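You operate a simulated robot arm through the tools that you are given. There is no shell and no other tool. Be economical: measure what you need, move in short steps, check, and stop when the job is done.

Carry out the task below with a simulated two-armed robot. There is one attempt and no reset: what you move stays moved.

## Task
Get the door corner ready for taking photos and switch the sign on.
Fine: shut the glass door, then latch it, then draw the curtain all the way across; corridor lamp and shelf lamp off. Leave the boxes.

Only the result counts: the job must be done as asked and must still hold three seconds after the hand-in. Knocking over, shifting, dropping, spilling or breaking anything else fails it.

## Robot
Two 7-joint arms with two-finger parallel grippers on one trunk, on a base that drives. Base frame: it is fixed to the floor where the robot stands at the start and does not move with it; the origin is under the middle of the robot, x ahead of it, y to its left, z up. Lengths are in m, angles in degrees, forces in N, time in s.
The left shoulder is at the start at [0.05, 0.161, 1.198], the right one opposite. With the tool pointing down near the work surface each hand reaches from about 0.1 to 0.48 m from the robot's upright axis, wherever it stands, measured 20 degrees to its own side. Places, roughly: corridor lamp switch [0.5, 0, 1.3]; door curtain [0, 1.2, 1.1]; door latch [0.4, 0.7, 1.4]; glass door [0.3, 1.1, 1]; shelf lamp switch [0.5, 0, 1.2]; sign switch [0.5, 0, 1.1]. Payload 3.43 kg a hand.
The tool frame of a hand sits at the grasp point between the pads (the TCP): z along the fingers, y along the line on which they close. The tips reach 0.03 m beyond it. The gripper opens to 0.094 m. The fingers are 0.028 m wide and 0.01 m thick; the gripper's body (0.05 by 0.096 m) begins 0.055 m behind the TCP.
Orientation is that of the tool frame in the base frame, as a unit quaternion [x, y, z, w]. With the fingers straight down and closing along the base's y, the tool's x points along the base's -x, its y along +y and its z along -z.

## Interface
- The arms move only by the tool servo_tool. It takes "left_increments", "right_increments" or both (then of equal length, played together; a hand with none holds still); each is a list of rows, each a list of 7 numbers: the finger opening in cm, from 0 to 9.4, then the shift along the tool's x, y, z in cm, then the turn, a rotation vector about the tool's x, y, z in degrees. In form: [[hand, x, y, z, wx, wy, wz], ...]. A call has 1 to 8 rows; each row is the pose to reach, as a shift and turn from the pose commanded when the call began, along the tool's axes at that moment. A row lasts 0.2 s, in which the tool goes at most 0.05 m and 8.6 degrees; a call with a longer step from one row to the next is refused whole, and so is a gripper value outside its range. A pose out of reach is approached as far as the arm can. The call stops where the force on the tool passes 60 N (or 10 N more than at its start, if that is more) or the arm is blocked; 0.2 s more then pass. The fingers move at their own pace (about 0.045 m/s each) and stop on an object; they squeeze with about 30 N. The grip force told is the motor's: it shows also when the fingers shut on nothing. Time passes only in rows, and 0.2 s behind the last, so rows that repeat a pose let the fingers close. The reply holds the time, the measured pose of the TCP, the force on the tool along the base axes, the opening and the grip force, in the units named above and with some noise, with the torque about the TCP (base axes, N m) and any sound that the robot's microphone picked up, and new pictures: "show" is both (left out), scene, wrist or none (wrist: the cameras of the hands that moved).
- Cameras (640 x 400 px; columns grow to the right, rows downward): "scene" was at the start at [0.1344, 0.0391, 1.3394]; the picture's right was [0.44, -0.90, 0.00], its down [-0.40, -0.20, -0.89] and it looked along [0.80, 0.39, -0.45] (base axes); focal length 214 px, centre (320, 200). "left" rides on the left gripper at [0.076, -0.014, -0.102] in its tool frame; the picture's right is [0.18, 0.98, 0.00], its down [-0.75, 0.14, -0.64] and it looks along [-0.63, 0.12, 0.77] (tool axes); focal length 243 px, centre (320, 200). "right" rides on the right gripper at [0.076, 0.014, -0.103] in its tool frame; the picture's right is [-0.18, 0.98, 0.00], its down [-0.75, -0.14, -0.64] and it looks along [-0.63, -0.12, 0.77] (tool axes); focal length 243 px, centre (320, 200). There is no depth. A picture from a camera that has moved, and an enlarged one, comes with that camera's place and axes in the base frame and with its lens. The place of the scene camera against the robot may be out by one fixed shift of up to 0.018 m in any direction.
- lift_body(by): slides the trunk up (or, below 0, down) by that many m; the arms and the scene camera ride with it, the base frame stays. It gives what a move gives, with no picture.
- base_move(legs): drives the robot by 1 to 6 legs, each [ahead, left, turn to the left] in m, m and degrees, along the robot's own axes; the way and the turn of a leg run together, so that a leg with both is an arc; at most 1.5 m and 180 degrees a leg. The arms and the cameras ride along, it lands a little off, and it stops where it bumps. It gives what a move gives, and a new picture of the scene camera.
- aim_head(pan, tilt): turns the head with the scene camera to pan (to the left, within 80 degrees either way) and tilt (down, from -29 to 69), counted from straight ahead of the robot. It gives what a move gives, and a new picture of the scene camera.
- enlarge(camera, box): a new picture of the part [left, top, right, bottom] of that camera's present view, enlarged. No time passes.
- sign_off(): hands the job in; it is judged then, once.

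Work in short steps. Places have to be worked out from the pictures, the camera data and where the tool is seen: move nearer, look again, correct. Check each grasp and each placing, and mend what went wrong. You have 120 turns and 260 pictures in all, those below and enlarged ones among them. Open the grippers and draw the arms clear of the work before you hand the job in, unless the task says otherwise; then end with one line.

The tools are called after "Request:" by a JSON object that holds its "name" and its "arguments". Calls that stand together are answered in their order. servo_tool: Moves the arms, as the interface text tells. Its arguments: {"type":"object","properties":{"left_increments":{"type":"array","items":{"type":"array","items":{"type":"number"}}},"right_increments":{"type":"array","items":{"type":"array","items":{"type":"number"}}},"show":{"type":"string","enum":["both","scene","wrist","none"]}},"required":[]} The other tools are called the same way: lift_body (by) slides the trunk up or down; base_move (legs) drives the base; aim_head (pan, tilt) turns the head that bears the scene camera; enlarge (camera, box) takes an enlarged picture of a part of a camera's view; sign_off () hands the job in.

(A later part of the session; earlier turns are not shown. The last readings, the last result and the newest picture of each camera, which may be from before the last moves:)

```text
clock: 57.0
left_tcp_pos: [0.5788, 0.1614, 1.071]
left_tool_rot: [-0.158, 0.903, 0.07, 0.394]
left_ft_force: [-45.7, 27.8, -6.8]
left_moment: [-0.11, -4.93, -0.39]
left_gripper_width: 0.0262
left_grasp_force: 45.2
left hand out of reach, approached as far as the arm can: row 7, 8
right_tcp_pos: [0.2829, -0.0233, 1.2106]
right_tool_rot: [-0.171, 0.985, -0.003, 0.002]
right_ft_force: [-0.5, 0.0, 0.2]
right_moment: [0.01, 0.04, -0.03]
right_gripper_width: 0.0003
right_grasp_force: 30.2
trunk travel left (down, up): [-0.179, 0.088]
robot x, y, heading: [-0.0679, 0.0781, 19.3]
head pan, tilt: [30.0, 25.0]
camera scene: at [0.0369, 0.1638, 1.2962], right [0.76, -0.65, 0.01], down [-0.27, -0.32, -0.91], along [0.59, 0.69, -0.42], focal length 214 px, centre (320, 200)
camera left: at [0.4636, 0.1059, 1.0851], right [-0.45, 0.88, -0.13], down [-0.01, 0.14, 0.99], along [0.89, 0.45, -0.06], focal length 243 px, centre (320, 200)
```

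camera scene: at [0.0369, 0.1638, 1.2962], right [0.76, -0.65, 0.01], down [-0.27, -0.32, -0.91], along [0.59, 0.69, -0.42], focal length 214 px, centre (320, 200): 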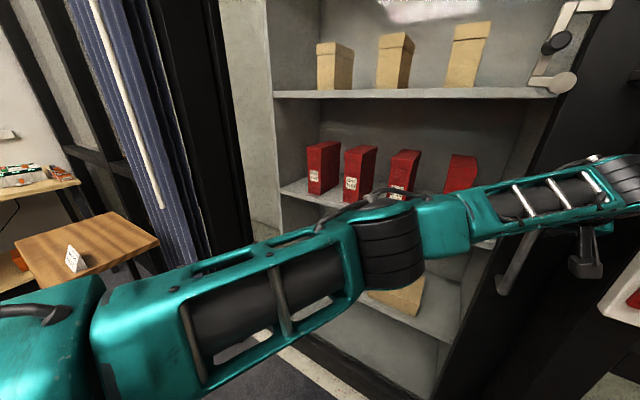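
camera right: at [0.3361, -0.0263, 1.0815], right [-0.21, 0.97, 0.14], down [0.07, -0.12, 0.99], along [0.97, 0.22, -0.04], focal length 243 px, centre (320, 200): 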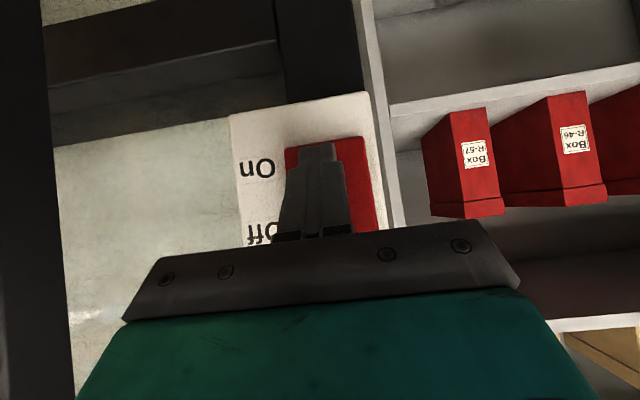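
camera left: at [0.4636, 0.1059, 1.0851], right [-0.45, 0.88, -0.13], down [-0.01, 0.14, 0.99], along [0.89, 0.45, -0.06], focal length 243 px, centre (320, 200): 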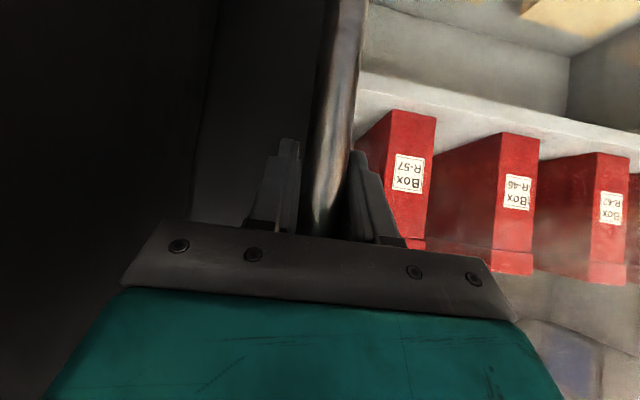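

The gap is closed and the side force builds (≈28 N), so the door is against the jamb. Release, opening only a little, and withdraw.

Request:
{"name": "servo_tool", "arguments": {"left_increments": [[2.6, 0, 0.8, 0, 0, 0, 0], [5, 0, 0.8, 0, 0, 0, 0], [5.4, 0, 0.8, 0, 0, 0, 0], [5.4, 2, 1, -2.2, 0, 0, 0], [5.4, 4, 1.5, -4.4, 0, 0, 0], [5.4, 6.5, 2, -7.4, 0, 0, 0], [5.4, 9, 4, -10, 0, 0, 0]], "show": "both"}}

```text
clock: 58.6
left_tcp_pos: [0.4442, 0.1489, 1.0693]
left_tool_rot: [-0.153, 0.903, 0.068, 0.395]
left_ft_force: [0.0, -0.6, 0.8]
left_moment: [-0.02, -0.02, -0.03]
left_gripper_width: 0.0542
left_grasp_force: 0.1
right_tcp_pos: [0.2878, -0.0267, 1.2089]
right_tool_rot: [-0.169, 0.986, -0.001, -0.001]
right_ft_force: [0.0, 0.0, -0.8]
right_moment: [-0.02, -0.03, 0.02]
right_gripper_width: 0.0
right_grasp_force: 29.8
trunk travel left (down, up): [-0.179, 0.088]
robot x, y, heading: [-0.0641, 0.081, 19.1]
head pan, tilt: [30.0, 25.0]
camera scene: at [0.043, 0.1603, 1.2962], right [0.76, -0.65, 0.0], down [-0.28, -0.32, -0.91], along [0.59, 0.69, -0.42], focal length 214 px, centre (320, 200)
camera left: at [0.3282, 0.0941, 1.0841], right [-0.44, 0.89, -0.13], down [-0.01, 0.15, 0.99], along [0.9, 0.44, -0.06], focal length 243 px, centre (320, 200)
```

scene: 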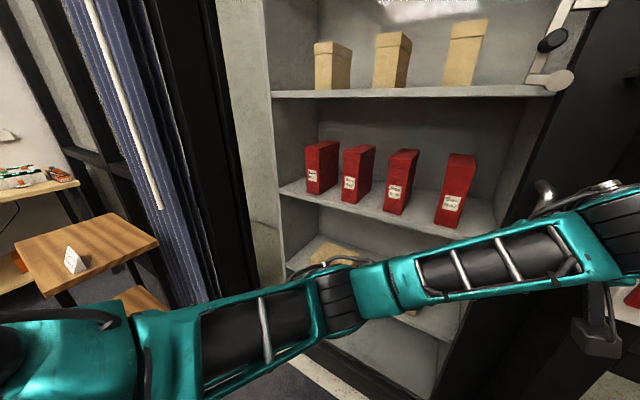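
left: 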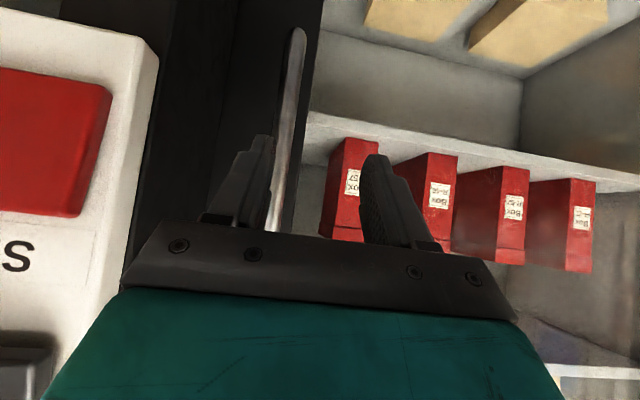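

Free of the handle. I draw the left hand back further and look at the door's closing edge and the latch.

Request:
{"name": "servo_tool", "arguments": {"left_increments": [[5.4, 2.5, 3, -2.8, 0, 0, 0], [5.4, 5, 6, -5.5, 0, 0, 0], [5.4, 7, 9, -8, 0, 0, 0], [5.4, 9, 12, -10, 0, 0, 0], [5.4, 11, 15, -12, 0, 0, 0], [5.4, 12, 18, -14, 0, 0, 0], [5.4, 12, 21, -14, 0, 0, 0]], "show": "none"}}

Request:
{"name": "aim_head", "arguments": {"pan": 0, "tilt": 5}}

Request:
{"name": "enlarge", "arguments": {"camera": "scene", "box": [250, 60, 450, 260]}}

```text
clock: 60.2
left_tcp_pos: [0.2335, 0.2731, 1.0929]
left_tool_rot: [-0.153, 0.904, 0.068, 0.393]
left_ft_force: [-0.6, 0.8, -0.1]
left_moment: [-0.02, -0.04, -0.04]
left_gripper_width: 0.0542
left_grasp_force: 0.1
left hand out of reach, approached as far as the arm can: row 6, 7
right_tcp_pos: [0.2882, -0.0269, 1.21]
right_tool_rot: [-0.171, 0.985, -0.001, 0.0]
right_ft_force: [-0.2, 0.1, 0.2]
right_moment: [-0.01, -0.04, 0.01]
right_gripper_width: 0.0001
right_grasp_force: 29.8
trunk travel left (down, up): [-0.179, 0.088]
robot x, y, heading: [-0.0634, 0.0819, 19.2]
head pan, tilt: [30.0, 25.0]
```

```text
clock: 61.1
left_tcp_pos: [0.2351, 0.2731, 1.0941]
left_tool_rot: [-0.153, 0.904, 0.068, 0.393]
left_ft_force: [-0.1, 0.7, 0.5]
left_moment: [-0.04, -0.01, 0.01]
left_gripper_width: 0.054
left_grasp_force: 0.1
right_tcp_pos: [0.2882, -0.0263, 1.2101]
right_tool_rot: [-0.169, 0.986, -0.001, 0.0]
right_ft_force: [-0.4, 0.7, 0.2]
right_moment: [0.0, -0.02, 0.0]
right_gripper_width: 0.0
right_grasp_force: 30.1
trunk travel left (down, up): [-0.179, 0.088]
robot x, y, heading: [-0.0674, 0.0799, 19.3]
head pan, tilt: [0.0, 5.0]
camera scene: at [0.0699, 0.1205, 1.3285], right [0.33, -0.94, 0.0], down [-0.08, -0.03, -1.0], along [0.94, 0.33, -0.09], focal length 214 px, centre (320, 200)
```

scene: 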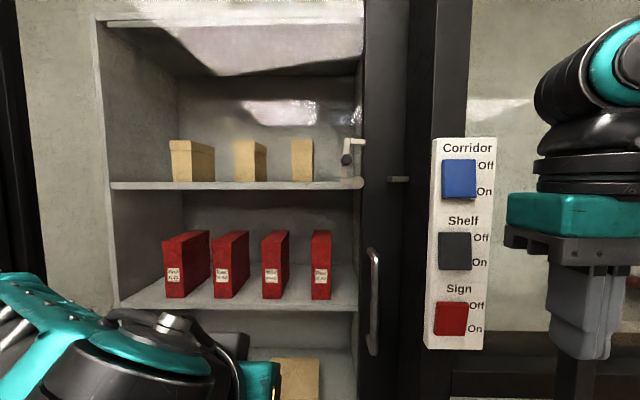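

```text
2.00 times, centred on (350, 160) of scene
camera zoom: at [0.0699, 0.1205, 1.3285], right [0.33, -0.94, 0.0], down [-0.08, -0.03, -1.0], along [0.94, 0.33, -0.09], focal length 429 px, centre (260, 280)
```

zoom: 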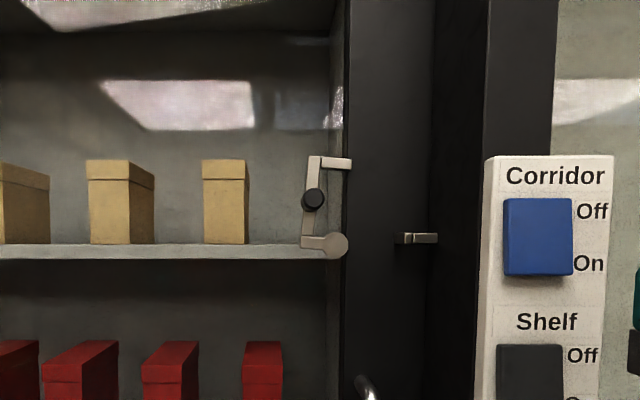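

The door is shut tight against the jamb. The latch is a crank pivoting at about v≈0, z≈1.32 with its knob up-left; it must swing clockwise ~75–90° so its hook lands on the keeper on the jamb. I'll use the right hand: raise the trunk and turn the tool level.

Request:
{"name": "lift_body", "arguments": {"by": 0.046}}

Request:
{"name": "servo_tool", "arguments": {"right_increments": [[0, -1, 0, -1, 0, -8.5, 0], [0, -2, 0, -2, 0, -17, 0], [0, -3, 0, -3, 0, -25.5, 0], [0, -4, 0, -4, 0, -34, 0], [0, -5, 0, -5, 0, -42.5, 0], [0, -6, 0, -6, 0, -51, 0], [0, -7, 0, -7, 0, -59.5, 0], [0, -8, 0, -8, 0, -68, 0]], "show": "none"}}

Request:
{"name": "servo_tool", "arguments": {"right_increments": [[5, 0, 0, 0, 0, -7.4, 0], [5, 0, 0, 0, 0, -14.8, 0], [5, 0, 0, 0, 0, -22, 0]], "show": "scene"}}

```text
clock: 62.0
left_tcp_pos: [0.2344, 0.2726, 1.1397]
left_tool_rot: [-0.154, 0.904, 0.069, 0.394]
left_ft_force: [0.4, -0.3, 0.5]
left_moment: [-0.02, 0.0, 0.0]
left_gripper_width: 0.0537
left_grasp_force: 0.1
right_tcp_pos: [0.2888, -0.0255, 1.2554]
right_tool_rot: [-0.17, 0.985, 0.0, 0.0]
right_ft_force: [0.2, 0.3, -0.6]
right_moment: [-0.02, 0.01, -0.02]
right_gripper_width: 0.0
right_grasp_force: 30.0
trunk travel left (down, up): [-0.225, 0.042]
robot x, y, heading: [-0.0677, 0.0786, 19.4]
head pan, tilt: [0.0, 5.0]
```

```text
clock: 63.8
left_tcp_pos: [0.235, 0.2726, 1.1401]
left_tool_rot: [-0.152, 0.904, 0.067, 0.394]
left_ft_force: [-1.1, -0.6, 0.0]
left_moment: [-0.02, 0.0, 0.01]
left_gripper_width: 0.0541
left_grasp_force: 0.0
right_tcp_pos: [0.3644, -0.0006, 1.3366]
right_tool_rot: [-0.142, 0.817, 0.094, 0.552]
right_ft_force: [-0.4, 0.0, -0.3]
right_moment: [0.0, 0.0, -0.02]
right_gripper_width: 0.0
right_grasp_force: 30.3
trunk travel left (down, up): [-0.225, 0.042]
robot x, y, heading: [-0.0669, 0.0786, 19.0]
head pan, tilt: [0.0, 5.0]
```

```text
clock: 64.6
left_tcp_pos: [0.2337, 0.2731, 1.1402]
left_tool_rot: [-0.152, 0.904, 0.069, 0.394]
left_ft_force: [0.1, -0.5, -0.7]
left_moment: [-0.02, 0.01, -0.02]
left_gripper_width: 0.0539
left_grasp_force: 0.1
right_tcp_pos: [0.3803, 0.0075, 1.354]
right_tool_rot: [-0.121, 0.697, 0.12, 0.697]
right_ft_force: [0.4, -0.2, -0.1]
right_moment: [-0.02, -0.01, -0.01]
right_gripper_width: 0.0498
right_grasp_force: 0.0
right hand out of reach, approached as far as the arm can: row 2, 3
trunk travel left (down, up): [-0.225, 0.042]
robot x, y, heading: [-0.0641, 0.0761, 19.1]
head pan, tilt: [0.0, 5.0]
camera scene: at [0.07, 0.1204, 1.3746], right [0.33, -0.94, 0.0], down [-0.08, -0.03, -1.0], along [0.94, 0.33, -0.09], focal length 214 px, centre (320, 200)
```

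scene: 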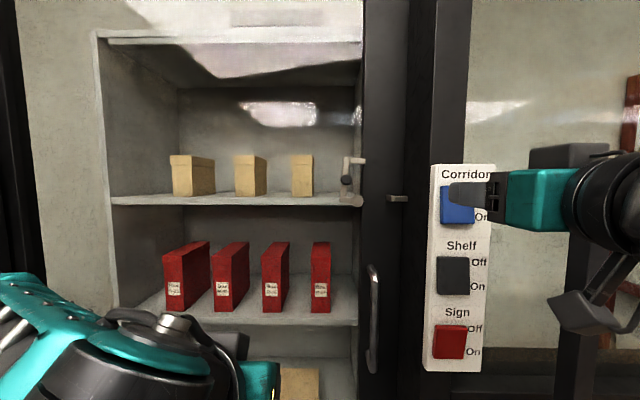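

Level now. Shift the hand 14 cm left away from the panel while rolling so that the fingers close vertically.

Request:
{"name": "servo_tool", "arguments": {"right_increments": [[5, 0, 2, 0, 0, 0, 0], [5, 0, 5, 0, 0, 0, 8], [5, 0, 8, 0, 0, 0, 16], [5, 0, 10, 0, 0, 0, 24], [5, 0, 12, 0, 0, 0, 32], [5, 0, 14, 0, 0, 0, 40], [5, 0, 14, 0, 0, 0, 48], [5, 0, 14, 0, 0, 0, 56]], "show": "both"}}

```text
clock: 66.4
left_tcp_pos: [0.2331, 0.2732, 1.1404]
left_tool_rot: [-0.153, 0.904, 0.068, 0.394]
left_ft_force: [-0.1, 0.2, 0.2]
left_moment: [0.0, 0.02, -0.04]
left_gripper_width: 0.0537
left_grasp_force: 0.0
right_tcp_pos: [0.3335, 0.1405, 1.3528]
right_tool_rot: [0.222, 0.672, 0.433, 0.558]
right_ft_force: [-0.7, -0.5, -0.5]
right_moment: [0.01, -0.01, 0.01]
right_gripper_width: 0.05
right_grasp_force: 0.1
trunk travel left (down, up): [-0.225, 0.042]
robot x, y, heading: [-0.0679, 0.0755, 19.1]
head pan, tilt: [0.0, 5.0]
camera scene: at [0.0698, 0.1205, 1.3746], right [0.33, -0.94, 0.0], down [-0.08, -0.03, -1.0], along [0.94, 0.33, -0.09], focal length 214 px, centre (320, 200)
camera right: at [0.2124, 0.1731, 1.3242], right [-0.13, 0.37, 0.92], down [-0.37, -0.88, 0.3], along [0.92, -0.3, 0.25], focal length 243 px, centre (320, 200)
```

scene: 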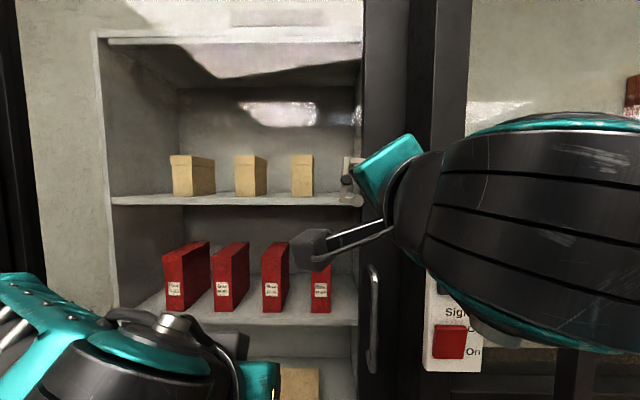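
right: 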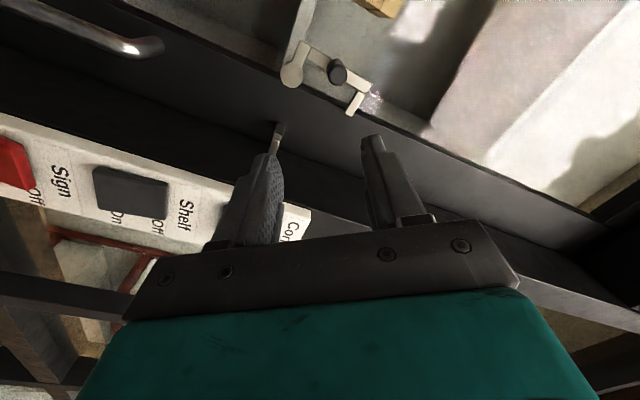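

The knob and keeper are now in the wrist view. Finish the roll (34° more).

Request:
{"name": "servo_tool", "arguments": {"right_increments": [[5, 0, 0, 0, 0, 0, 8.5], [5, 0, 0, 0, 0, 0, 17], [5, 0, 0, 0, 0, 0, 25.5], [5, 0, 0, 0, 0, 0, 34]], "show": "both"}}

```text
clock: 67.4
left_tcp_pos: [0.2336, 0.2726, 1.139]
left_tool_rot: [-0.154, 0.904, 0.068, 0.393]
left_ft_force: [-0.7, 0.9, 0.1]
left_moment: [0.0, 0.01, -0.01]
left_gripper_width: 0.0542
left_grasp_force: 0.1
right_tcp_pos: [0.3358, 0.1393, 1.3532]
right_tool_rot: [0.409, 0.578, 0.578, 0.407]
right_ft_force: [-0.2, 0.2, 0.5]
right_moment: [-0.03, 0.0, 0.0]
right_gripper_width: 0.0501
right_grasp_force: 0.1
trunk travel left (down, up): [-0.225, 0.042]
robot x, y, heading: [-0.0695, 0.0816, 19.0]
head pan, tilt: [0.0, 5.0]
camera scene: at [0.0698, 0.1204, 1.3746], right [0.33, -0.94, 0.0], down [-0.08, -0.03, -1.0], along [0.94, 0.33, -0.09], focal length 214 px, centre (320, 200)
camera right: at [0.2114, 0.1777, 1.3694], right [0.06, -0.17, 0.98], down [-0.35, -0.93, -0.14], along [0.93, -0.34, -0.12], focal length 243 px, centre (320, 200)
```

scene: 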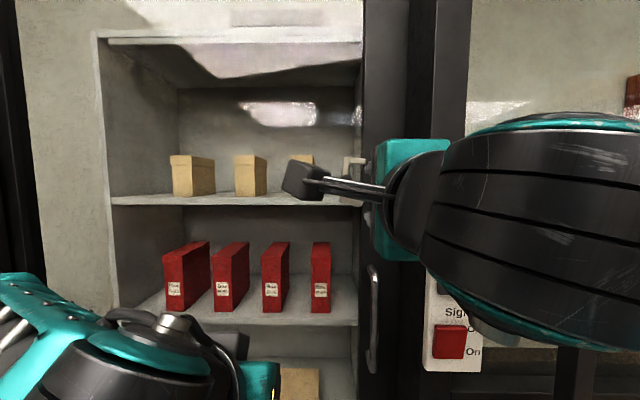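
right: 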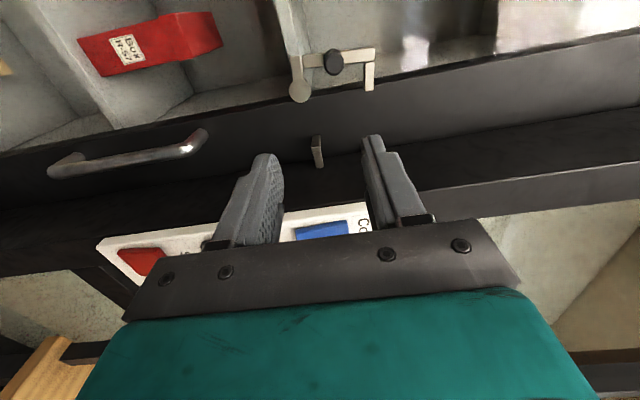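

The knob is at roughly u 0.60, v 0.034, z 1.374. I advance 17 cm, 1.4 cm left and 2 cm up with fingers straddling it above and below.

Request:
{"name": "servo_tool", "arguments": {"right_increments": [[6, 0.7, 1, 3, 0, 0, 0], [6, 1.4, 2, 6, 0, 0, 0], [6, 1.4, 2, 9, 0, 0, 0], [6, 1.4, 2, 12, 0, 0, 0], [6, 1.4, 2, 15, 0, 0, 0], [6, 1.4, 2, 17, 0, 0, 0]], "show": "both"}}

```text
clock: 68.8
left_tcp_pos: [0.2334, 0.2737, 1.1402]
left_tool_rot: [-0.153, 0.904, 0.068, 0.394]
left_ft_force: [0.4, 1.3, 0.3]
left_moment: [-0.01, -0.01, -0.04]
left_gripper_width: 0.0539
left_grasp_force: 0.1
right_tcp_pos: [0.4919, 0.2105, 1.3721]
right_tool_rot: [0.408, 0.577, 0.578, 0.408]
right_ft_force: [-0.5, 0.4, 0.1]
right_moment: [-0.02, 0.01, -0.01]
right_gripper_width: 0.0601
right_grasp_force: 0.1
trunk travel left (down, up): [-0.225, 0.042]
robot x, y, heading: [-0.0627, 0.079, 19.4]
head pan, tilt: [0.0, 5.0]
camera scene: at [0.07, 0.1205, 1.3745], right [0.33, -0.94, 0.0], down [-0.08, -0.03, -1.0], along [0.94, 0.33, -0.09], focal length 214 px, centre (320, 200)
camera right: at [0.3679, 0.2488, 1.3873], right [0.06, -0.17, 0.98], down [-0.35, -0.93, -0.14], along [0.93, -0.34, -0.12], focal length 243 px, centre (320, 200)
```

scene: 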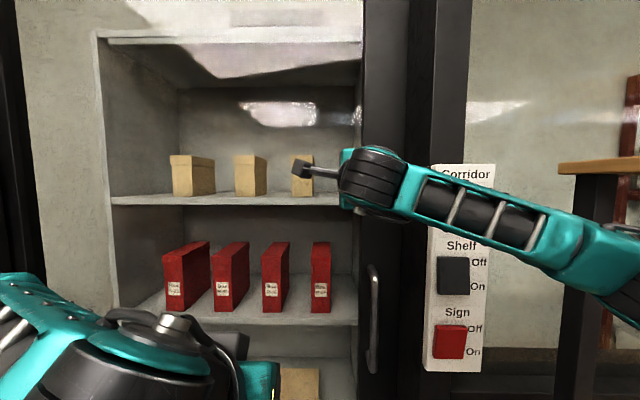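
right: 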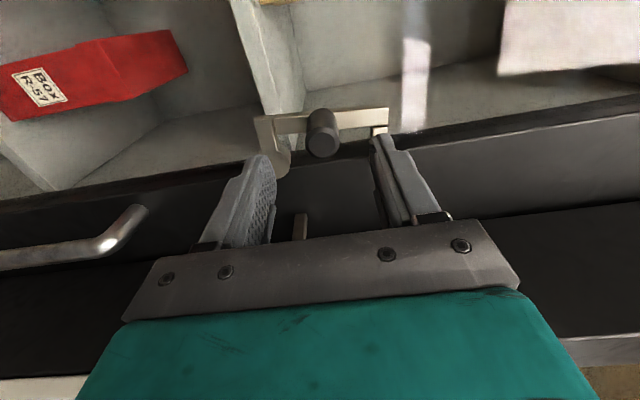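

Knob near end is at u≈0.574, v≈0.04, z≈1.374. Advance 4 cm and close on it.

Request:
{"name": "servo_tool", "arguments": {"right_increments": [[5, 0.4, 0.2, 1.5, 0, 0, 0], [5, 0.4, 0.2, 3, 0, 0, 0], [5, 0.4, 0.2, 4, 0, 0, 0], [3, 0.4, 0.2, 4, 0, 0, 0], [1, 0.4, 0.2, 4, 0, 0, 0], [1, 0.4, 0.2, 4, 0, 0, 0]], "show": "both"}}

```text
clock: 70.2
left_tcp_pos: [0.2344, 0.2729, 1.1385]
left_tool_rot: [-0.152, 0.904, 0.067, 0.394]
left_ft_force: [-0.4, -0.4, 0.4]
left_moment: [0.02, 0.03, 0.01]
left_gripper_width: 0.054
left_grasp_force: 0.0
right_tcp_pos: [0.5258, 0.2275, 1.3732]
right_tool_rot: [0.408, 0.579, 0.576, 0.408]
right_ft_force: [-1.6, -1.8, -3.5]
right_moment: [0.04, 0.05, -0.2]
right_gripper_width: 0.0245
right_grasp_force: 39.7
trunk travel left (down, up): [-0.225, 0.042]
robot x, y, heading: [-0.0635, 0.0774, 19.4]
head pan, tilt: [0.0, 5.0]
camera scene: at [0.07, 0.1203, 1.3745], right [0.33, -0.94, 0.0], down [-0.08, -0.03, -1.0], along [0.94, 0.33, -0.09], focal length 214 px, centre (320, 200)
camera right: at [0.4027, 0.2652, 1.3889], right [0.06, -0.17, 0.98], down [-0.35, -0.93, -0.14], along [0.93, -0.34, -0.12], focal length 243 px, centre (320, 200)
```

scene: 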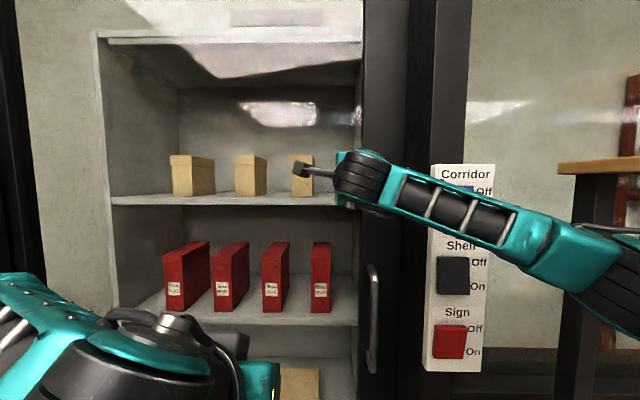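
right: 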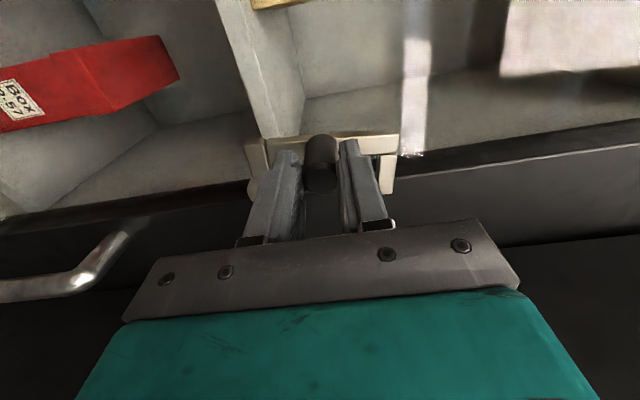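

Knob gripped (24.5 mm). Swing it clockwise along its arc about the pivot, first ~45°.

Request:
{"name": "servo_tool", "arguments": {"right_increments": [[1, -0.75, 0.45, 0, 0, 0, 0], [1, -1.5, 0.78, 0, 0, 0, 0], [1, -2.3, 1.05, 0, 0, 0, 0], [1, -3.2, 1.17, 0, 0, 0, 0], [1, -4.0, 1.17, 0, 0, 0, 0], [1, -4.9, 1.11, 0, 0, 0, 0]], "show": "both"}}

```text
clock: 71.6
left_tcp_pos: [0.2336, 0.2756, 1.1405]
left_tool_rot: [-0.153, 0.904, 0.067, 0.394]
left_ft_force: [0.3, 0.1, -1.0]
left_moment: [-0.03, 0.02, -0.02]
left_gripper_width: 0.0538
left_grasp_force: 0.0
right_tcp_pos: [0.5403, 0.1863, 1.3809]
right_tool_rot: [0.405, 0.586, 0.574, 0.403]
right_ft_force: [-17.9, 10.5, -28.7]
right_moment: [0.67, 0.56, 0.44]
right_gripper_width: 0.0245
right_grasp_force: 45.1
trunk travel left (down, up): [-0.225, 0.042]
robot x, y, heading: [-0.0675, 0.0793, 19.1]
head pan, tilt: [0.0, 5.0]
camera scene: at [0.0696, 0.1231, 1.3744], right [0.33, -0.94, 0.0], down [-0.08, -0.03, -1.0], along [0.94, 0.33, -0.09], focal length 214 px, centre (320, 200)
camera right: at [0.417, 0.2247, 1.3966], right [0.08, -0.16, 0.98], down [-0.34, -0.93, -0.13], along [0.94, -0.33, -0.13], focal length 243 px, centre (320, 200)
```

scene: 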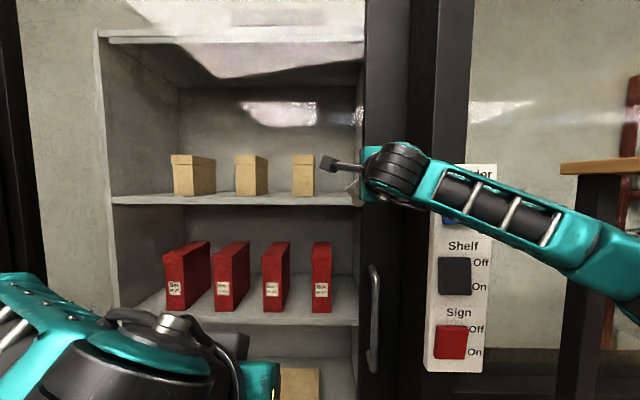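
right: 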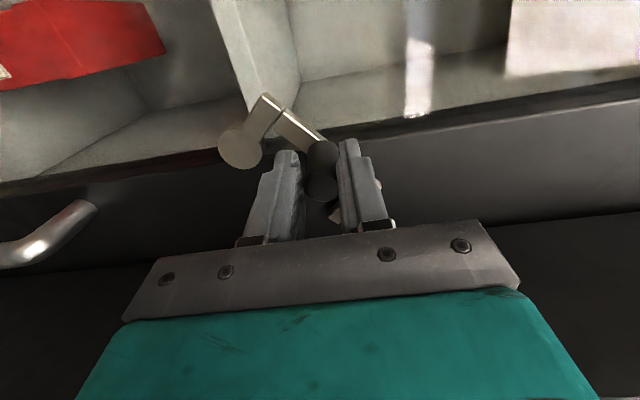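

It is turning (≈40° done). Continue on the corrected arc down onto the keeper.

Request:
{"name": "servo_tool", "arguments": {"right_increments": [[1, -0.4, -0.5, 0, 0, 0, 0], [1, -1.0, -0.75, 0, 0, 0, 0], [1, -1.5, -1.0, 0, 0, 0, 0], [1, -2.1, -1.4, 0, 0, 0, 0], [1, -2.7, -1.9, 0, 0, 0, 0], [1, -3.15, -2.3, 0, 0, 0, 0]], "show": "both"}}

```text
clock: 73.0
left_tcp_pos: [0.2336, 0.2741, 1.1395]
left_tool_rot: [-0.152, 0.904, 0.066, 0.394]
left_ft_force: [0.1, 0.0, -0.2]
left_moment: [0.01, 0.01, -0.01]
left_gripper_width: 0.0539
left_grasp_force: 0.1
right_tcp_pos: [0.5516, 0.1544, 1.3633]
right_tool_rot: [0.406, 0.58, 0.577, 0.407]
right_ft_force: [-10.2, 10.6, -11.1]
right_moment: [0.14, 0.35, 0.92]
right_gripper_width: 0.0243
right_grasp_force: 45.0
trunk travel left (down, up): [-0.225, 0.042]
robot x, y, heading: [-0.0649, 0.0796, 19.4]
head pan, tilt: [0.0, 5.0]
camera scene: at [0.0691, 0.1226, 1.3747], right [0.33, -0.94, 0.0], down [-0.08, -0.03, -1.0], along [0.94, 0.33, -0.09], focal length 214 px, centre (320, 200)
camera right: at [0.4284, 0.1928, 1.3792], right [0.06, -0.17, 0.98], down [-0.35, -0.93, -0.14], along [0.94, -0.33, -0.12], focal length 243 px, centre (320, 200)
```

scene: 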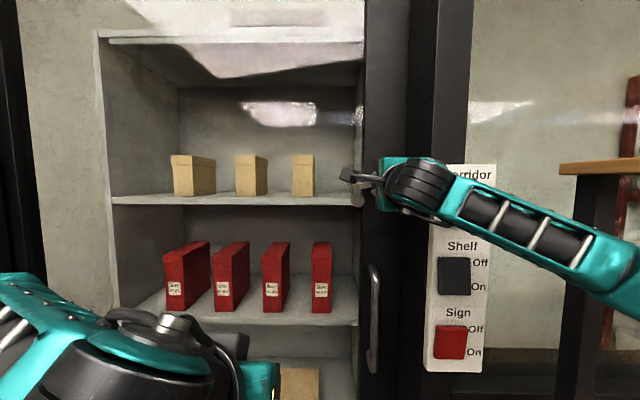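
right: 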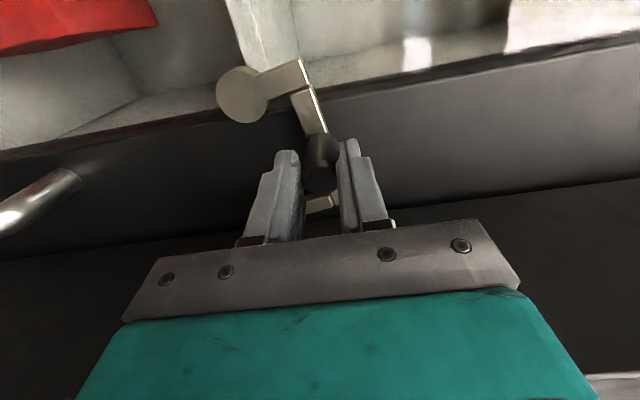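

About 74° done; continue down until it stops on the keeper or clicks.

Request:
{"name": "servo_tool", "arguments": {"right_increments": [[1, -0.4, -0.5, 0, 0, 0, 0], [1, -0.75, -1.0, 0, 0, 0, 0], [1, -1.0, -1.5, 0, 0, 0, 0], [1, -1.2, -1.9, 0, 0, 0, 0], [1, -1.4, -2.3, 0, 0, 0, 0]], "show": "both"}}

```text
clock: 74.2
left_tcp_pos: [0.2331, 0.2761, 1.1405]
left_tool_rot: [-0.154, 0.904, 0.066, 0.395]
left_ft_force: [-0.3, -0.5, -0.5]
left_moment: [0.01, 0.02, -0.02]
left_gripper_width: 0.0538
left_grasp_force: 0.0
right_tcp_pos: [0.5531, 0.1436, 1.3541]
right_tool_rot: [0.398, 0.572, 0.587, 0.412]
right_ft_force: [17.6, 26.4, 48.6]
right_moment: [0.01, -0.71, 0.45]
right_gripper_width: 0.0247
right_grasp_force: 45.1
trunk travel left (down, up): [-0.225, 0.042]
robot x, y, heading: [-0.0671, 0.0781, 19.4]
head pan, tilt: [0.0, 5.0]
camera scene: at [0.0678, 0.1249, 1.3752], right [0.33, -0.94, 0.0], down [-0.08, -0.03, -1.0], along [0.94, 0.33, -0.09], focal length 214 px, centre (320, 200)
camera right: at [0.4292, 0.1806, 1.3665], right [0.03, -0.18, 0.98], down [-0.34, -0.93, -0.16], along [0.94, -0.33, -0.09], focal length 243 px, centre (320, 200)
```

scene: 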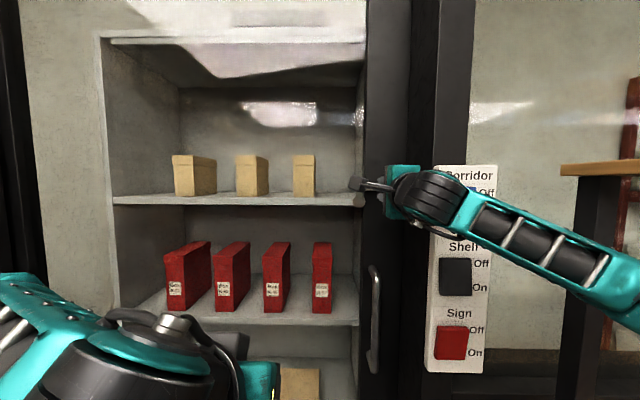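
right: 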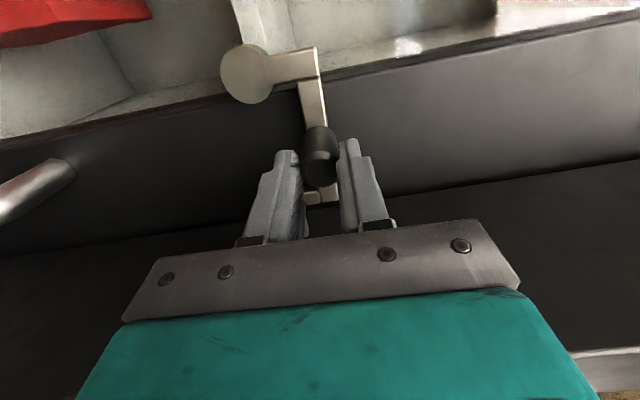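

Strong upward resistance: the hook rests on its stop (≈86° turned). Release and back away to check.

Request:
{"name": "servo_tool", "arguments": {"right_increments": [[1, 0.4, 0.9, 0, 0, 0, 0], [3.5, 0.4, 1.2, 0, 0, 0, 0], [5, 0.4, 1.2, 0, 0, 0, 0], [5, 0.4, 1.2, 0, 0, 0, 0], [5, 0.6, 1.2, -2.5, 0, 0, 0], [5, 1, 1.2, -5.5, 0, 0, 0], [5, 1.5, 1.2, -9, 0, 0, 0]], "show": "both"}}

```text
clock: 75.8
left_tcp_pos: [0.2331, 0.2737, 1.1402]
left_tool_rot: [-0.152, 0.904, 0.068, 0.394]
left_ft_force: [-0.6, -0.3, -0.3]
left_moment: [0.01, 0.01, -0.01]
left_gripper_width: 0.054
left_grasp_force: 0.1
right_tcp_pos: [0.4676, 0.1223, 1.3527]
right_tool_rot: [0.407, 0.578, 0.577, 0.408]
right_ft_force: [-0.6, -0.5, 0.3]
right_moment: [-0.01, -0.05, 0.0]
right_gripper_width: 0.05
right_grasp_force: 0.1
trunk travel left (down, up): [-0.225, 0.042]
robot x, y, heading: [-0.0648, 0.0787, 19.1]
head pan, tilt: [0.0, 5.0]
camera scene: at [0.0694, 0.1203, 1.3747], right [0.33, -0.94, 0.0], down [-0.08, -0.03, -1.0], along [0.94, 0.33, -0.09], focal length 214 px, centre (320, 200)
camera right: at [0.344, 0.1605, 1.3671], right [0.06, -0.17, 0.98], down [-0.35, -0.93, -0.14], along [0.93, -0.34, -0.12], focal length 243 px, centre (320, 200)
```

scene: 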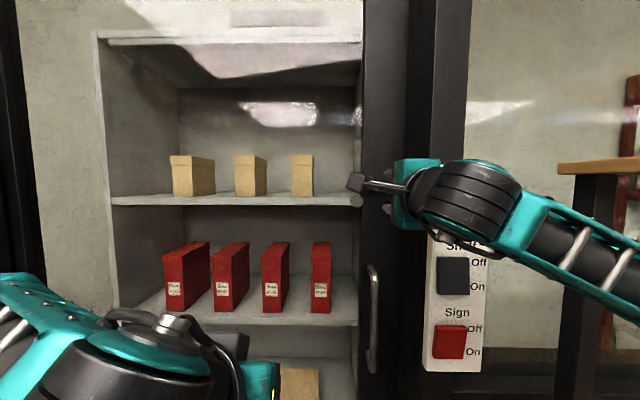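
right: 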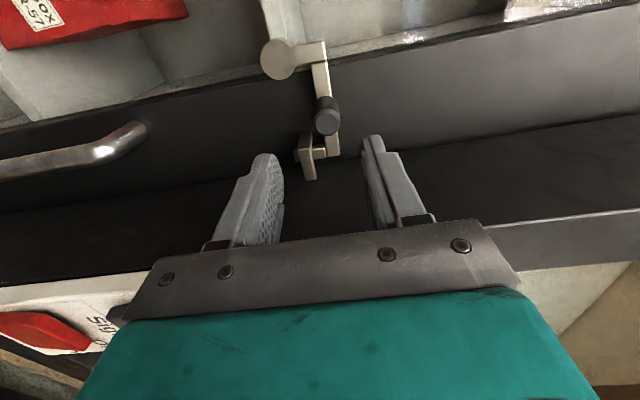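

Request:
{"name": "enlarge", "arguments": {"camera": "right", "box": [240, 20, 400, 200]}}

```text
2.22 times, centred on (320, 110) of right
camera zoom: at [0.344, 0.1605, 1.3671], right [0.06, -0.17, 0.98], down [-0.35, -0.93, -0.14], along [0.93, -0.34, -0.12], focal length 539 px, centre (320, 400)
```

zoom: 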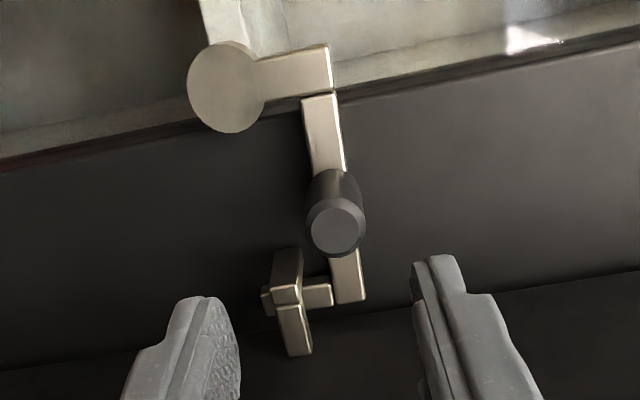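

The hook has dropped through behind the keeper — latched. Now retract the right arm: straight back, unroll and move right.

Request:
{"name": "servo_tool", "arguments": {"right_increments": [[5, 0, 0, -4, 0, 0, 0], [4, 0, 0, -8, 0, 0, 0], [3, 0, 0, -10, 0, 0, -8.5], [2, 0, 0, -10, 0, 0, -17], [0, 0, 0, -10, 0, 0, -25.5], [0, 0, 0, -10, 0, 0, -34], [0, 0, 0, -10, 0, 0, -42.5], [0, 0, 0, -10, 0, 0, -51]], "show": "none"}}

Request:
{"name": "servo_tool", "arguments": {"right_increments": [[0, 0, 0, 0, 0, 0, -8.5], [0, 0, 0, 0, 0, 0, -17], [0, 0, 0, 0, 0, 0, -25.5], [0, 0, 0, 0, 0, 0, -34], [0, 0, 0, 0, 0, 0, -39]], "show": "scene"}}

```text
clock: 77.6
left_tcp_pos: [0.234, 0.273, 1.1395]
left_tool_rot: [-0.153, 0.904, 0.068, 0.395]
left_ft_force: [0.2, -0.2, -0.5]
left_moment: [-0.01, 0.0, 0.01]
left_gripper_width: 0.054
left_grasp_force: 0.1
right_tcp_pos: [0.3729, 0.0877, 1.3516]
right_tool_rot: [0.118, 0.698, 0.344, 0.617]
right_ft_force: [0.5, -0.2, -0.4]
right_moment: [-0.01, -0.01, 0.0]
right_gripper_width: 0.0
right_grasp_force: 29.8
trunk travel left (down, up): [-0.225, 0.042]
robot x, y, heading: [-0.0666, 0.0772, 19.0]
head pan, tilt: [0.0, 5.0]
```

```text
clock: 78.8
left_tcp_pos: [0.2345, 0.2743, 1.1399]
left_tool_rot: [-0.153, 0.904, 0.068, 0.393]
left_ft_force: [0.6, -0.4, -0.8]
left_moment: [-0.01, 0.02, -0.02]
left_gripper_width: 0.0541
left_grasp_force: 0.0
right_tcp_pos: [0.3733, 0.088, 1.3526]
right_tool_rot: [-0.122, 0.697, 0.12, 0.697]
right_ft_force: [-0.6, -0.6, -0.4]
right_moment: [0.01, 0.0, -0.01]
right_gripper_width: 0.0001
right_grasp_force: 29.9
trunk travel left (down, up): [-0.225, 0.042]
robot x, y, heading: [-0.0638, 0.0781, 19.0]
head pan, tilt: [0.0, 5.0]
camera scene: at [0.0698, 0.1204, 1.3746], right [0.33, -0.94, 0.0], down [-0.08, -0.03, -1.0], along [0.94, 0.33, -0.09], focal length 214 px, centre (320, 200)
```

scene: 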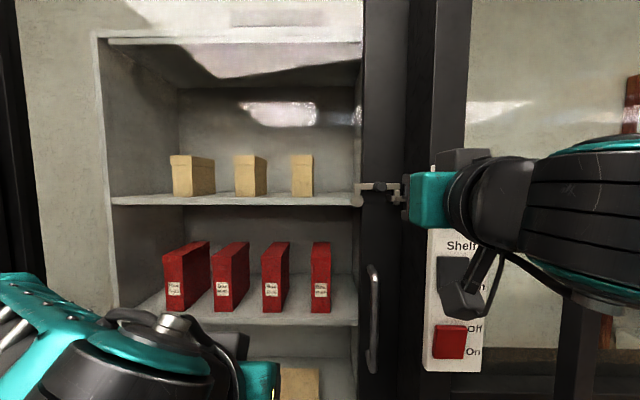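

Latch bar clearly bridges to the jamb. Fold the right tool down and back.

Request:
{"name": "servo_tool", "arguments": {"right_increments": [[0, 1, -2, -1.5, 0, 8.5, 0], [0, 2, -4, -3, 0, 17, 0], [0, 3, -6, -4.5, 0, 25.5, 0], [0, 4, -8, -6, 0, 34, 0], [0, 5, -10, -7, 0, 42.5, 0], [0, 6, -12, -8, 0, 51, 0], [0, 7, -12, -9, 0, 59.5, 0], [0, 8, -12, -10, 0, 68, 0]], "show": "none"}}

Request:
{"name": "servo_tool", "arguments": {"right_increments": [[0, 0, 0, 0, 0, 8, 0], [0, 0, 0, 0, 0, 16, 0], [0, 0, 0, 0, 0, 21, 0]], "show": "none"}}

Request:
{"name": "enlarge", "arguments": {"camera": "scene", "box": [330, 130, 470, 260]}}

Request:
{"name": "aim_head", "arguments": {"pan": 70, "tilt": 25}}

```text
clock: 80.6
left_tcp_pos: [0.2344, 0.2726, 1.14]
left_tool_rot: [-0.154, 0.904, 0.069, 0.394]
left_ft_force: [0.2, 0.0, -0.1]
left_moment: [-0.01, -0.01, -0.02]
left_gripper_width: 0.0538
left_grasp_force: 0.0
right_tcp_pos: [0.3191, -0.0578, 1.2713]
right_tool_rot: [-0.167, 0.968, 0.031, 0.187]
right_ft_force: [-0.1, 0.1, 0.3]
right_moment: [-0.01, -0.02, 0.01]
right_gripper_width: 0.0
right_grasp_force: 30.1
trunk travel left (down, up): [-0.225, 0.042]
robot x, y, heading: [-0.0651, 0.0767, 19.2]
head pan, tilt: [0.0, 5.0]
```

```text
clock: 81.4
left_tcp_pos: [0.2343, 0.2726, 1.1399]
left_tool_rot: [-0.153, 0.904, 0.068, 0.393]
left_ft_force: [0.5, 0.2, 0.6]
left_moment: [-0.01, 0.0, 0.0]
left_gripper_width: 0.0541
left_grasp_force: 0.1
right_tcp_pos: [0.3199, -0.0569, 1.2731]
right_tool_rot: [-0.171, 0.985, 0.001, 0.007]
right_ft_force: [-0.3, 0.0, -0.8]
right_moment: [0.0, 0.01, -0.02]
right_gripper_width: 0.0
right_grasp_force: 29.5
trunk travel left (down, up): [-0.225, 0.042]
robot x, y, heading: [-0.068, 0.0779, 19.2]
head pan, tilt: [0.0, 5.0]
```

```text
3.08 times, centred on (400, 195) of scene
camera zoom: at [0.0699, 0.1206, 1.3746], right [0.33, -0.94, 0.0], down [-0.08, -0.03, -1.0], along [0.94, 0.33, -0.09], focal length 660 px, centre (74, 215)
```

zoom: 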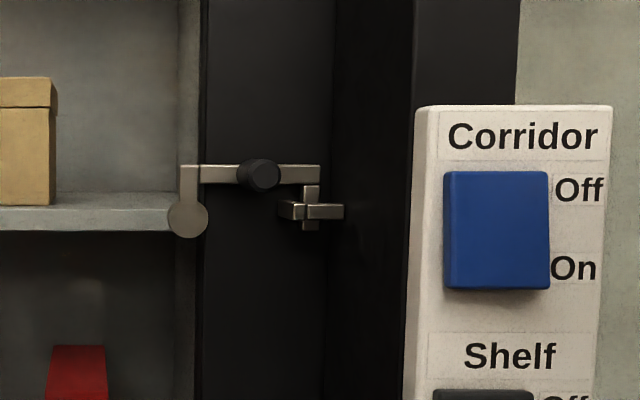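

```text
clock: 82.8
left_tcp_pos: [0.2341, 0.2734, 1.1414]
left_tool_rot: [-0.152, 0.904, 0.067, 0.394]
left_ft_force: [0.3, 0.6, 0.5]
left_moment: [-0.01, -0.01, -0.04]
left_gripper_width: 0.0539
left_grasp_force: 0.0
right_tcp_pos: [0.3199, -0.0581, 1.2727]
right_tool_rot: [-0.17, 0.985, 0.001, 0.007]
right_ft_force: [-0.6, 0.5, 0.0]
right_moment: [0.03, 0.0, 0.0]
right_gripper_width: 0.0002
right_grasp_force: 30.2
trunk travel left (down, up): [-0.225, 0.042]
robot x, y, heading: [-0.0651, 0.0759, 19.2]
head pan, tilt: [70.0, 25.0]
camera scene: at [-0.0155, 0.1823, 1.3422], right [1.0, -0.01, 0.0], down [-0.01, -0.42, -0.91], along [0.01, 0.91, -0.42], focal length 214 px, centre (320, 200)
```

scene: 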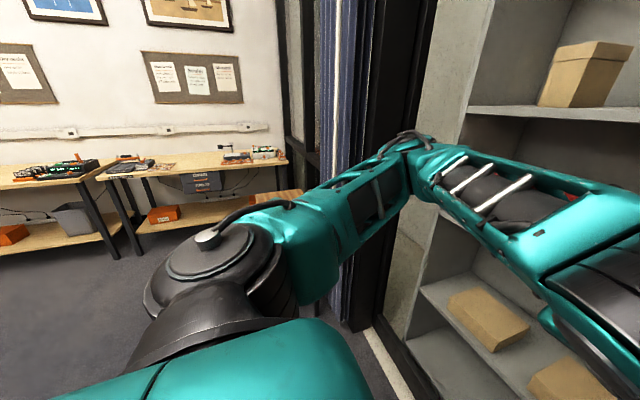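

Latch is through its keeper. Next, the curtain wand. I'll move the left hand out to the left and back the base slightly before shifting left.

Request:
{"name": "servo_tool", "arguments": {"left_increments": [[5.4, 0, 4, 0, 0, 0, 0], [5.4, 0, 8, 0, 0, 0, 0], [6, 0, 12, 0, 0, 0, 0], [7, 0, 16, 0, 0, 0, 0], [8, 0, 20, 0, 0, 0, 0], [9, 0, 24, 0, 0, 0, 0], [9.4, 0, 28, 0, 0, 0, 0], [9.4, 0, 32, 0, 0, 0, 0]], "show": "none"}}

Request:
{"name": "base_move", "arguments": {"legs": [[-0.15, 0.0, 0], [0, 0.3, 0]]}}

```text
clock: 84.6
left_tcp_pos: [0.1304, 0.575, 1.1403]
left_tool_rot: [-0.152, 0.904, 0.067, 0.394]
left_ft_force: [0.1, 0.7, -0.7]
left_moment: [-0.01, 0.0, -0.02]
left_gripper_width: 0.094
left_grasp_force: 0.1
left hand out of reach, approached as far as the arm can: row 1, 2, 3, 4, 5, 6
right_tcp_pos: [0.3186, -0.0569, 1.2732]
right_tool_rot: [-0.17, 0.985, 0.0, 0.008]
right_ft_force: [0.0, 0.7, 0.5]
right_moment: [-0.01, -0.01, 0.02]
right_gripper_width: 0.0
right_grasp_force: 29.8
trunk travel left (down, up): [-0.225, 0.042]
robot x, y, heading: [-0.069, 0.0769, 19.2]
head pan, tilt: [70.0, 25.0]
```

```text
clock: 88.8
left_tcp_pos: [-0.1108, 0.812, 1.1406]
left_tool_rot: [-0.153, 0.904, 0.067, 0.394]
left_ft_force: [0.0, -0.3, -0.1]
left_moment: [0.0, 0.0, -0.02]
left_gripper_width: 0.0942
left_grasp_force: 0.1
right_tcp_pos: [0.08, 0.1802, 1.2738]
right_tool_rot: [-0.171, 0.985, 0.0, 0.007]
right_ft_force: [0.3, 0.6, -0.8]
right_moment: [-0.02, 0.04, 0.02]
right_gripper_width: 0.0002
right_grasp_force: 29.9
trunk travel left (down, up): [-0.225, 0.042]
robot x, y, heading: [-0.3098, 0.3152, 19.3]
head pan, tilt: [70.0, 25.0]
camera scene: at [-0.2558, 0.4202, 1.3421], right [1.0, -0.01, 0.0], down [-0.01, -0.42, -0.91], along [0.01, 0.91, -0.42], focal length 214 px, centre (320, 200)
```

scene: 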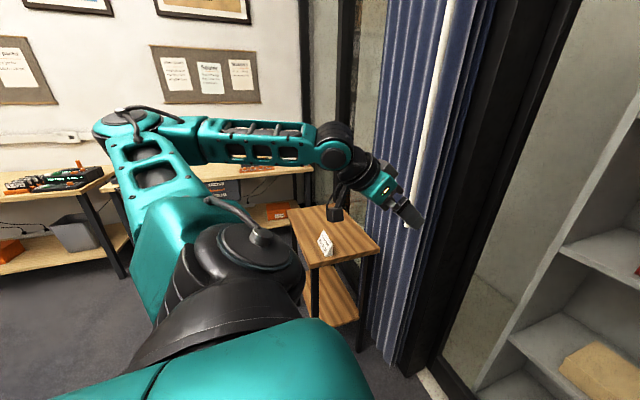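

The wand is near the left hand in view. I'll take a wrist picture to triangulate it.

Request:
{"name": "servo_tool", "arguments": {"left_increments": [[9.4, 0, 0, 0, 0, 0, 0]], "show": "wrist"}}

Request:
{"name": "enlarge", "arguments": {"camera": "scene", "box": [340, 0, 540, 260]}}

```text
clock: 89.2
left_tcp_pos: [-0.1102, 0.8114, 1.1397]
left_tool_rot: [-0.152, 0.904, 0.067, 0.394]
left_ft_force: [-0.6, 0.0, 0.4]
left_moment: [0.01, 0.0, -0.03]
left_gripper_width: 0.0941
left_grasp_force: 0.0
right_tcp_pos: [0.0805, 0.1792, 1.2732]
right_tool_rot: [-0.171, 0.985, 0.0, 0.007]
right_ft_force: [0.1, 0.2, 0.7]
right_moment: [-0.01, 0.01, 0.02]
right_gripper_width: 0.0
right_grasp_force: 29.4
trunk travel left (down, up): [-0.225, 0.042]
robot x, y, heading: [-0.3025, 0.3142, 19.2]
head pan, tilt: [70.0, 25.0]
camera left: at [-0.2259, 0.7566, 1.1548], right [-0.44, 0.89, -0.13], down [-0.01, 0.14, 0.99], along [0.9, 0.44, -0.06], focal length 243 px, centre (320, 200)
```

left: 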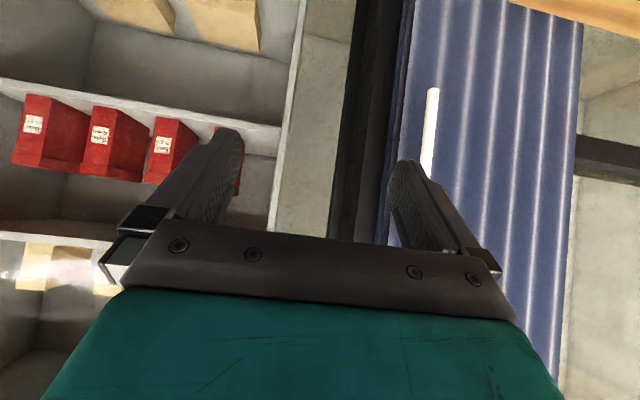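

```text
1.54 times, centred on (440, 130) of scene
camera zoom: at [-0.2557, 0.42, 1.3421], right [1.0, -0.01, 0.0], down [-0.01, -0.42, -0.91], along [0.01, 0.91, -0.42], focal length 330 px, centre (135, 308)
```

zoom: 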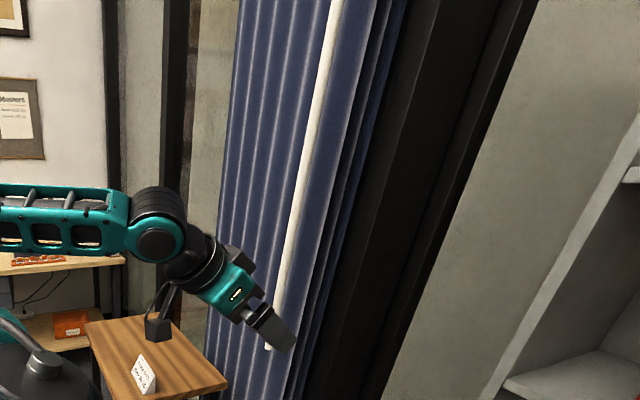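

Wand is at about (0.07, 1.093), bottom z≈0.92. Drive 5 cm ahead and 15 cm left to bring it in reach.

Request:
{"name": "base_move", "arguments": {"legs": [[0.05, 0.14, 0]]}}

Request:
{"name": "servo_tool", "arguments": {"left_increments": [[9.4, 0, 0.5, 0, 0, 0, 0], [9.4, -2.7, 2, 3, 0, 0, 0], [9.4, -4, 4, 4.4, 0, 0, 0]], "show": "both"}}

```text
clock: 91.1
left_tcp_pos: [-0.1113, 0.9597, 1.1405]
left_tool_rot: [-0.154, 0.904, 0.069, 0.393]
left_ft_force: [-0.4, 0.9, 0.2]
left_moment: [-0.02, 0.01, -0.01]
left_gripper_width: 0.094
left_grasp_force: 0.2
right_tcp_pos: [0.0812, 0.3292, 1.2741]
right_tool_rot: [-0.171, 0.985, 0.0, 0.008]
right_ft_force: [1.1, -0.4, -0.3]
right_moment: [-0.01, 0.03, -0.01]
right_gripper_width: 0.0002
right_grasp_force: 30.1
trunk travel left (down, up): [-0.225, 0.042]
robot x, y, heading: [-0.3045, 0.4627, 19.3]
head pan, tilt: [70.0, 25.0]
camera scene: at [-0.2549, 0.5693, 1.3421], right [1.0, -0.01, 0.0], down [-0.01, -0.42, -0.91], along [0.01, 0.91, -0.42], focal length 214 px, centre (320, 200)
```

scene: 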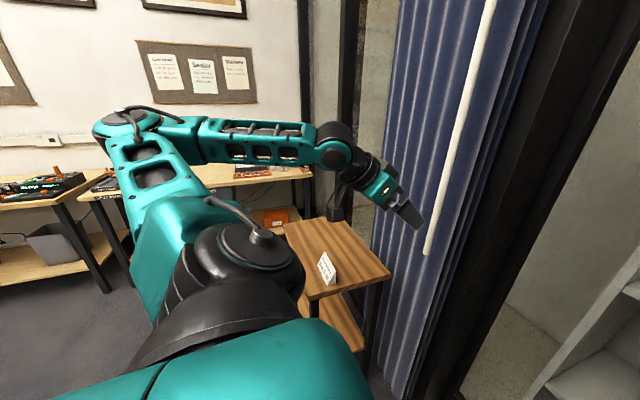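

```text
clock: 91.9
left_tcp_pos: [-0.0681, 1.019, 1.1417]
left_tool_rot: [-0.152, 0.904, 0.067, 0.395]
left_ft_force: [0.0, 0.8, 0.1]
left_moment: [-0.01, -0.01, -0.03]
left_gripper_width: 0.0938
left_grasp_force: 0.1
right_tcp_pos: [0.0809, 0.3298, 1.2729]
right_tool_rot: [-0.171, 0.985, 0.0, 0.009]
right_ft_force: [-0.1, 0.6, 0.5]
right_moment: [-0.01, 0.03, 0.02]
right_gripper_width: 0.0001
right_grasp_force: 30.0
trunk travel left (down, up): [-0.225, 0.042]
robot x, y, heading: [-0.3045, 0.4646, 19.8]
head pan, tilt: [70.0, 25.0]
camera scene: at [-0.2551, 0.5689, 1.3422], right [1.0, -0.01, 0.0], down [0.0, -0.42, -0.91], along [0.01, 0.91, -0.42], focal length 214 px, centre (320, 200)
camera left: at [-0.1836, 0.9639, 1.1553], right [-0.44, 0.89, -0.13], down [-0.01, 0.14, 0.99], along [0.9, 0.44, -0.06], focal length 243 px, centre (320, 200)
```

scene: 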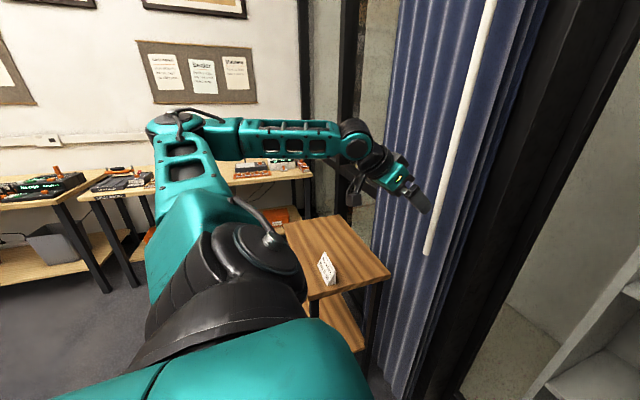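
left: 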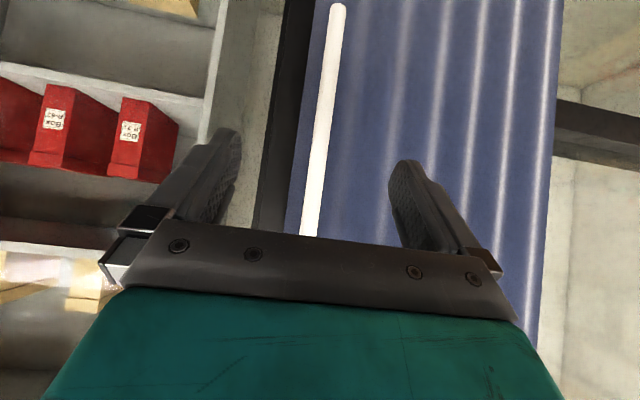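

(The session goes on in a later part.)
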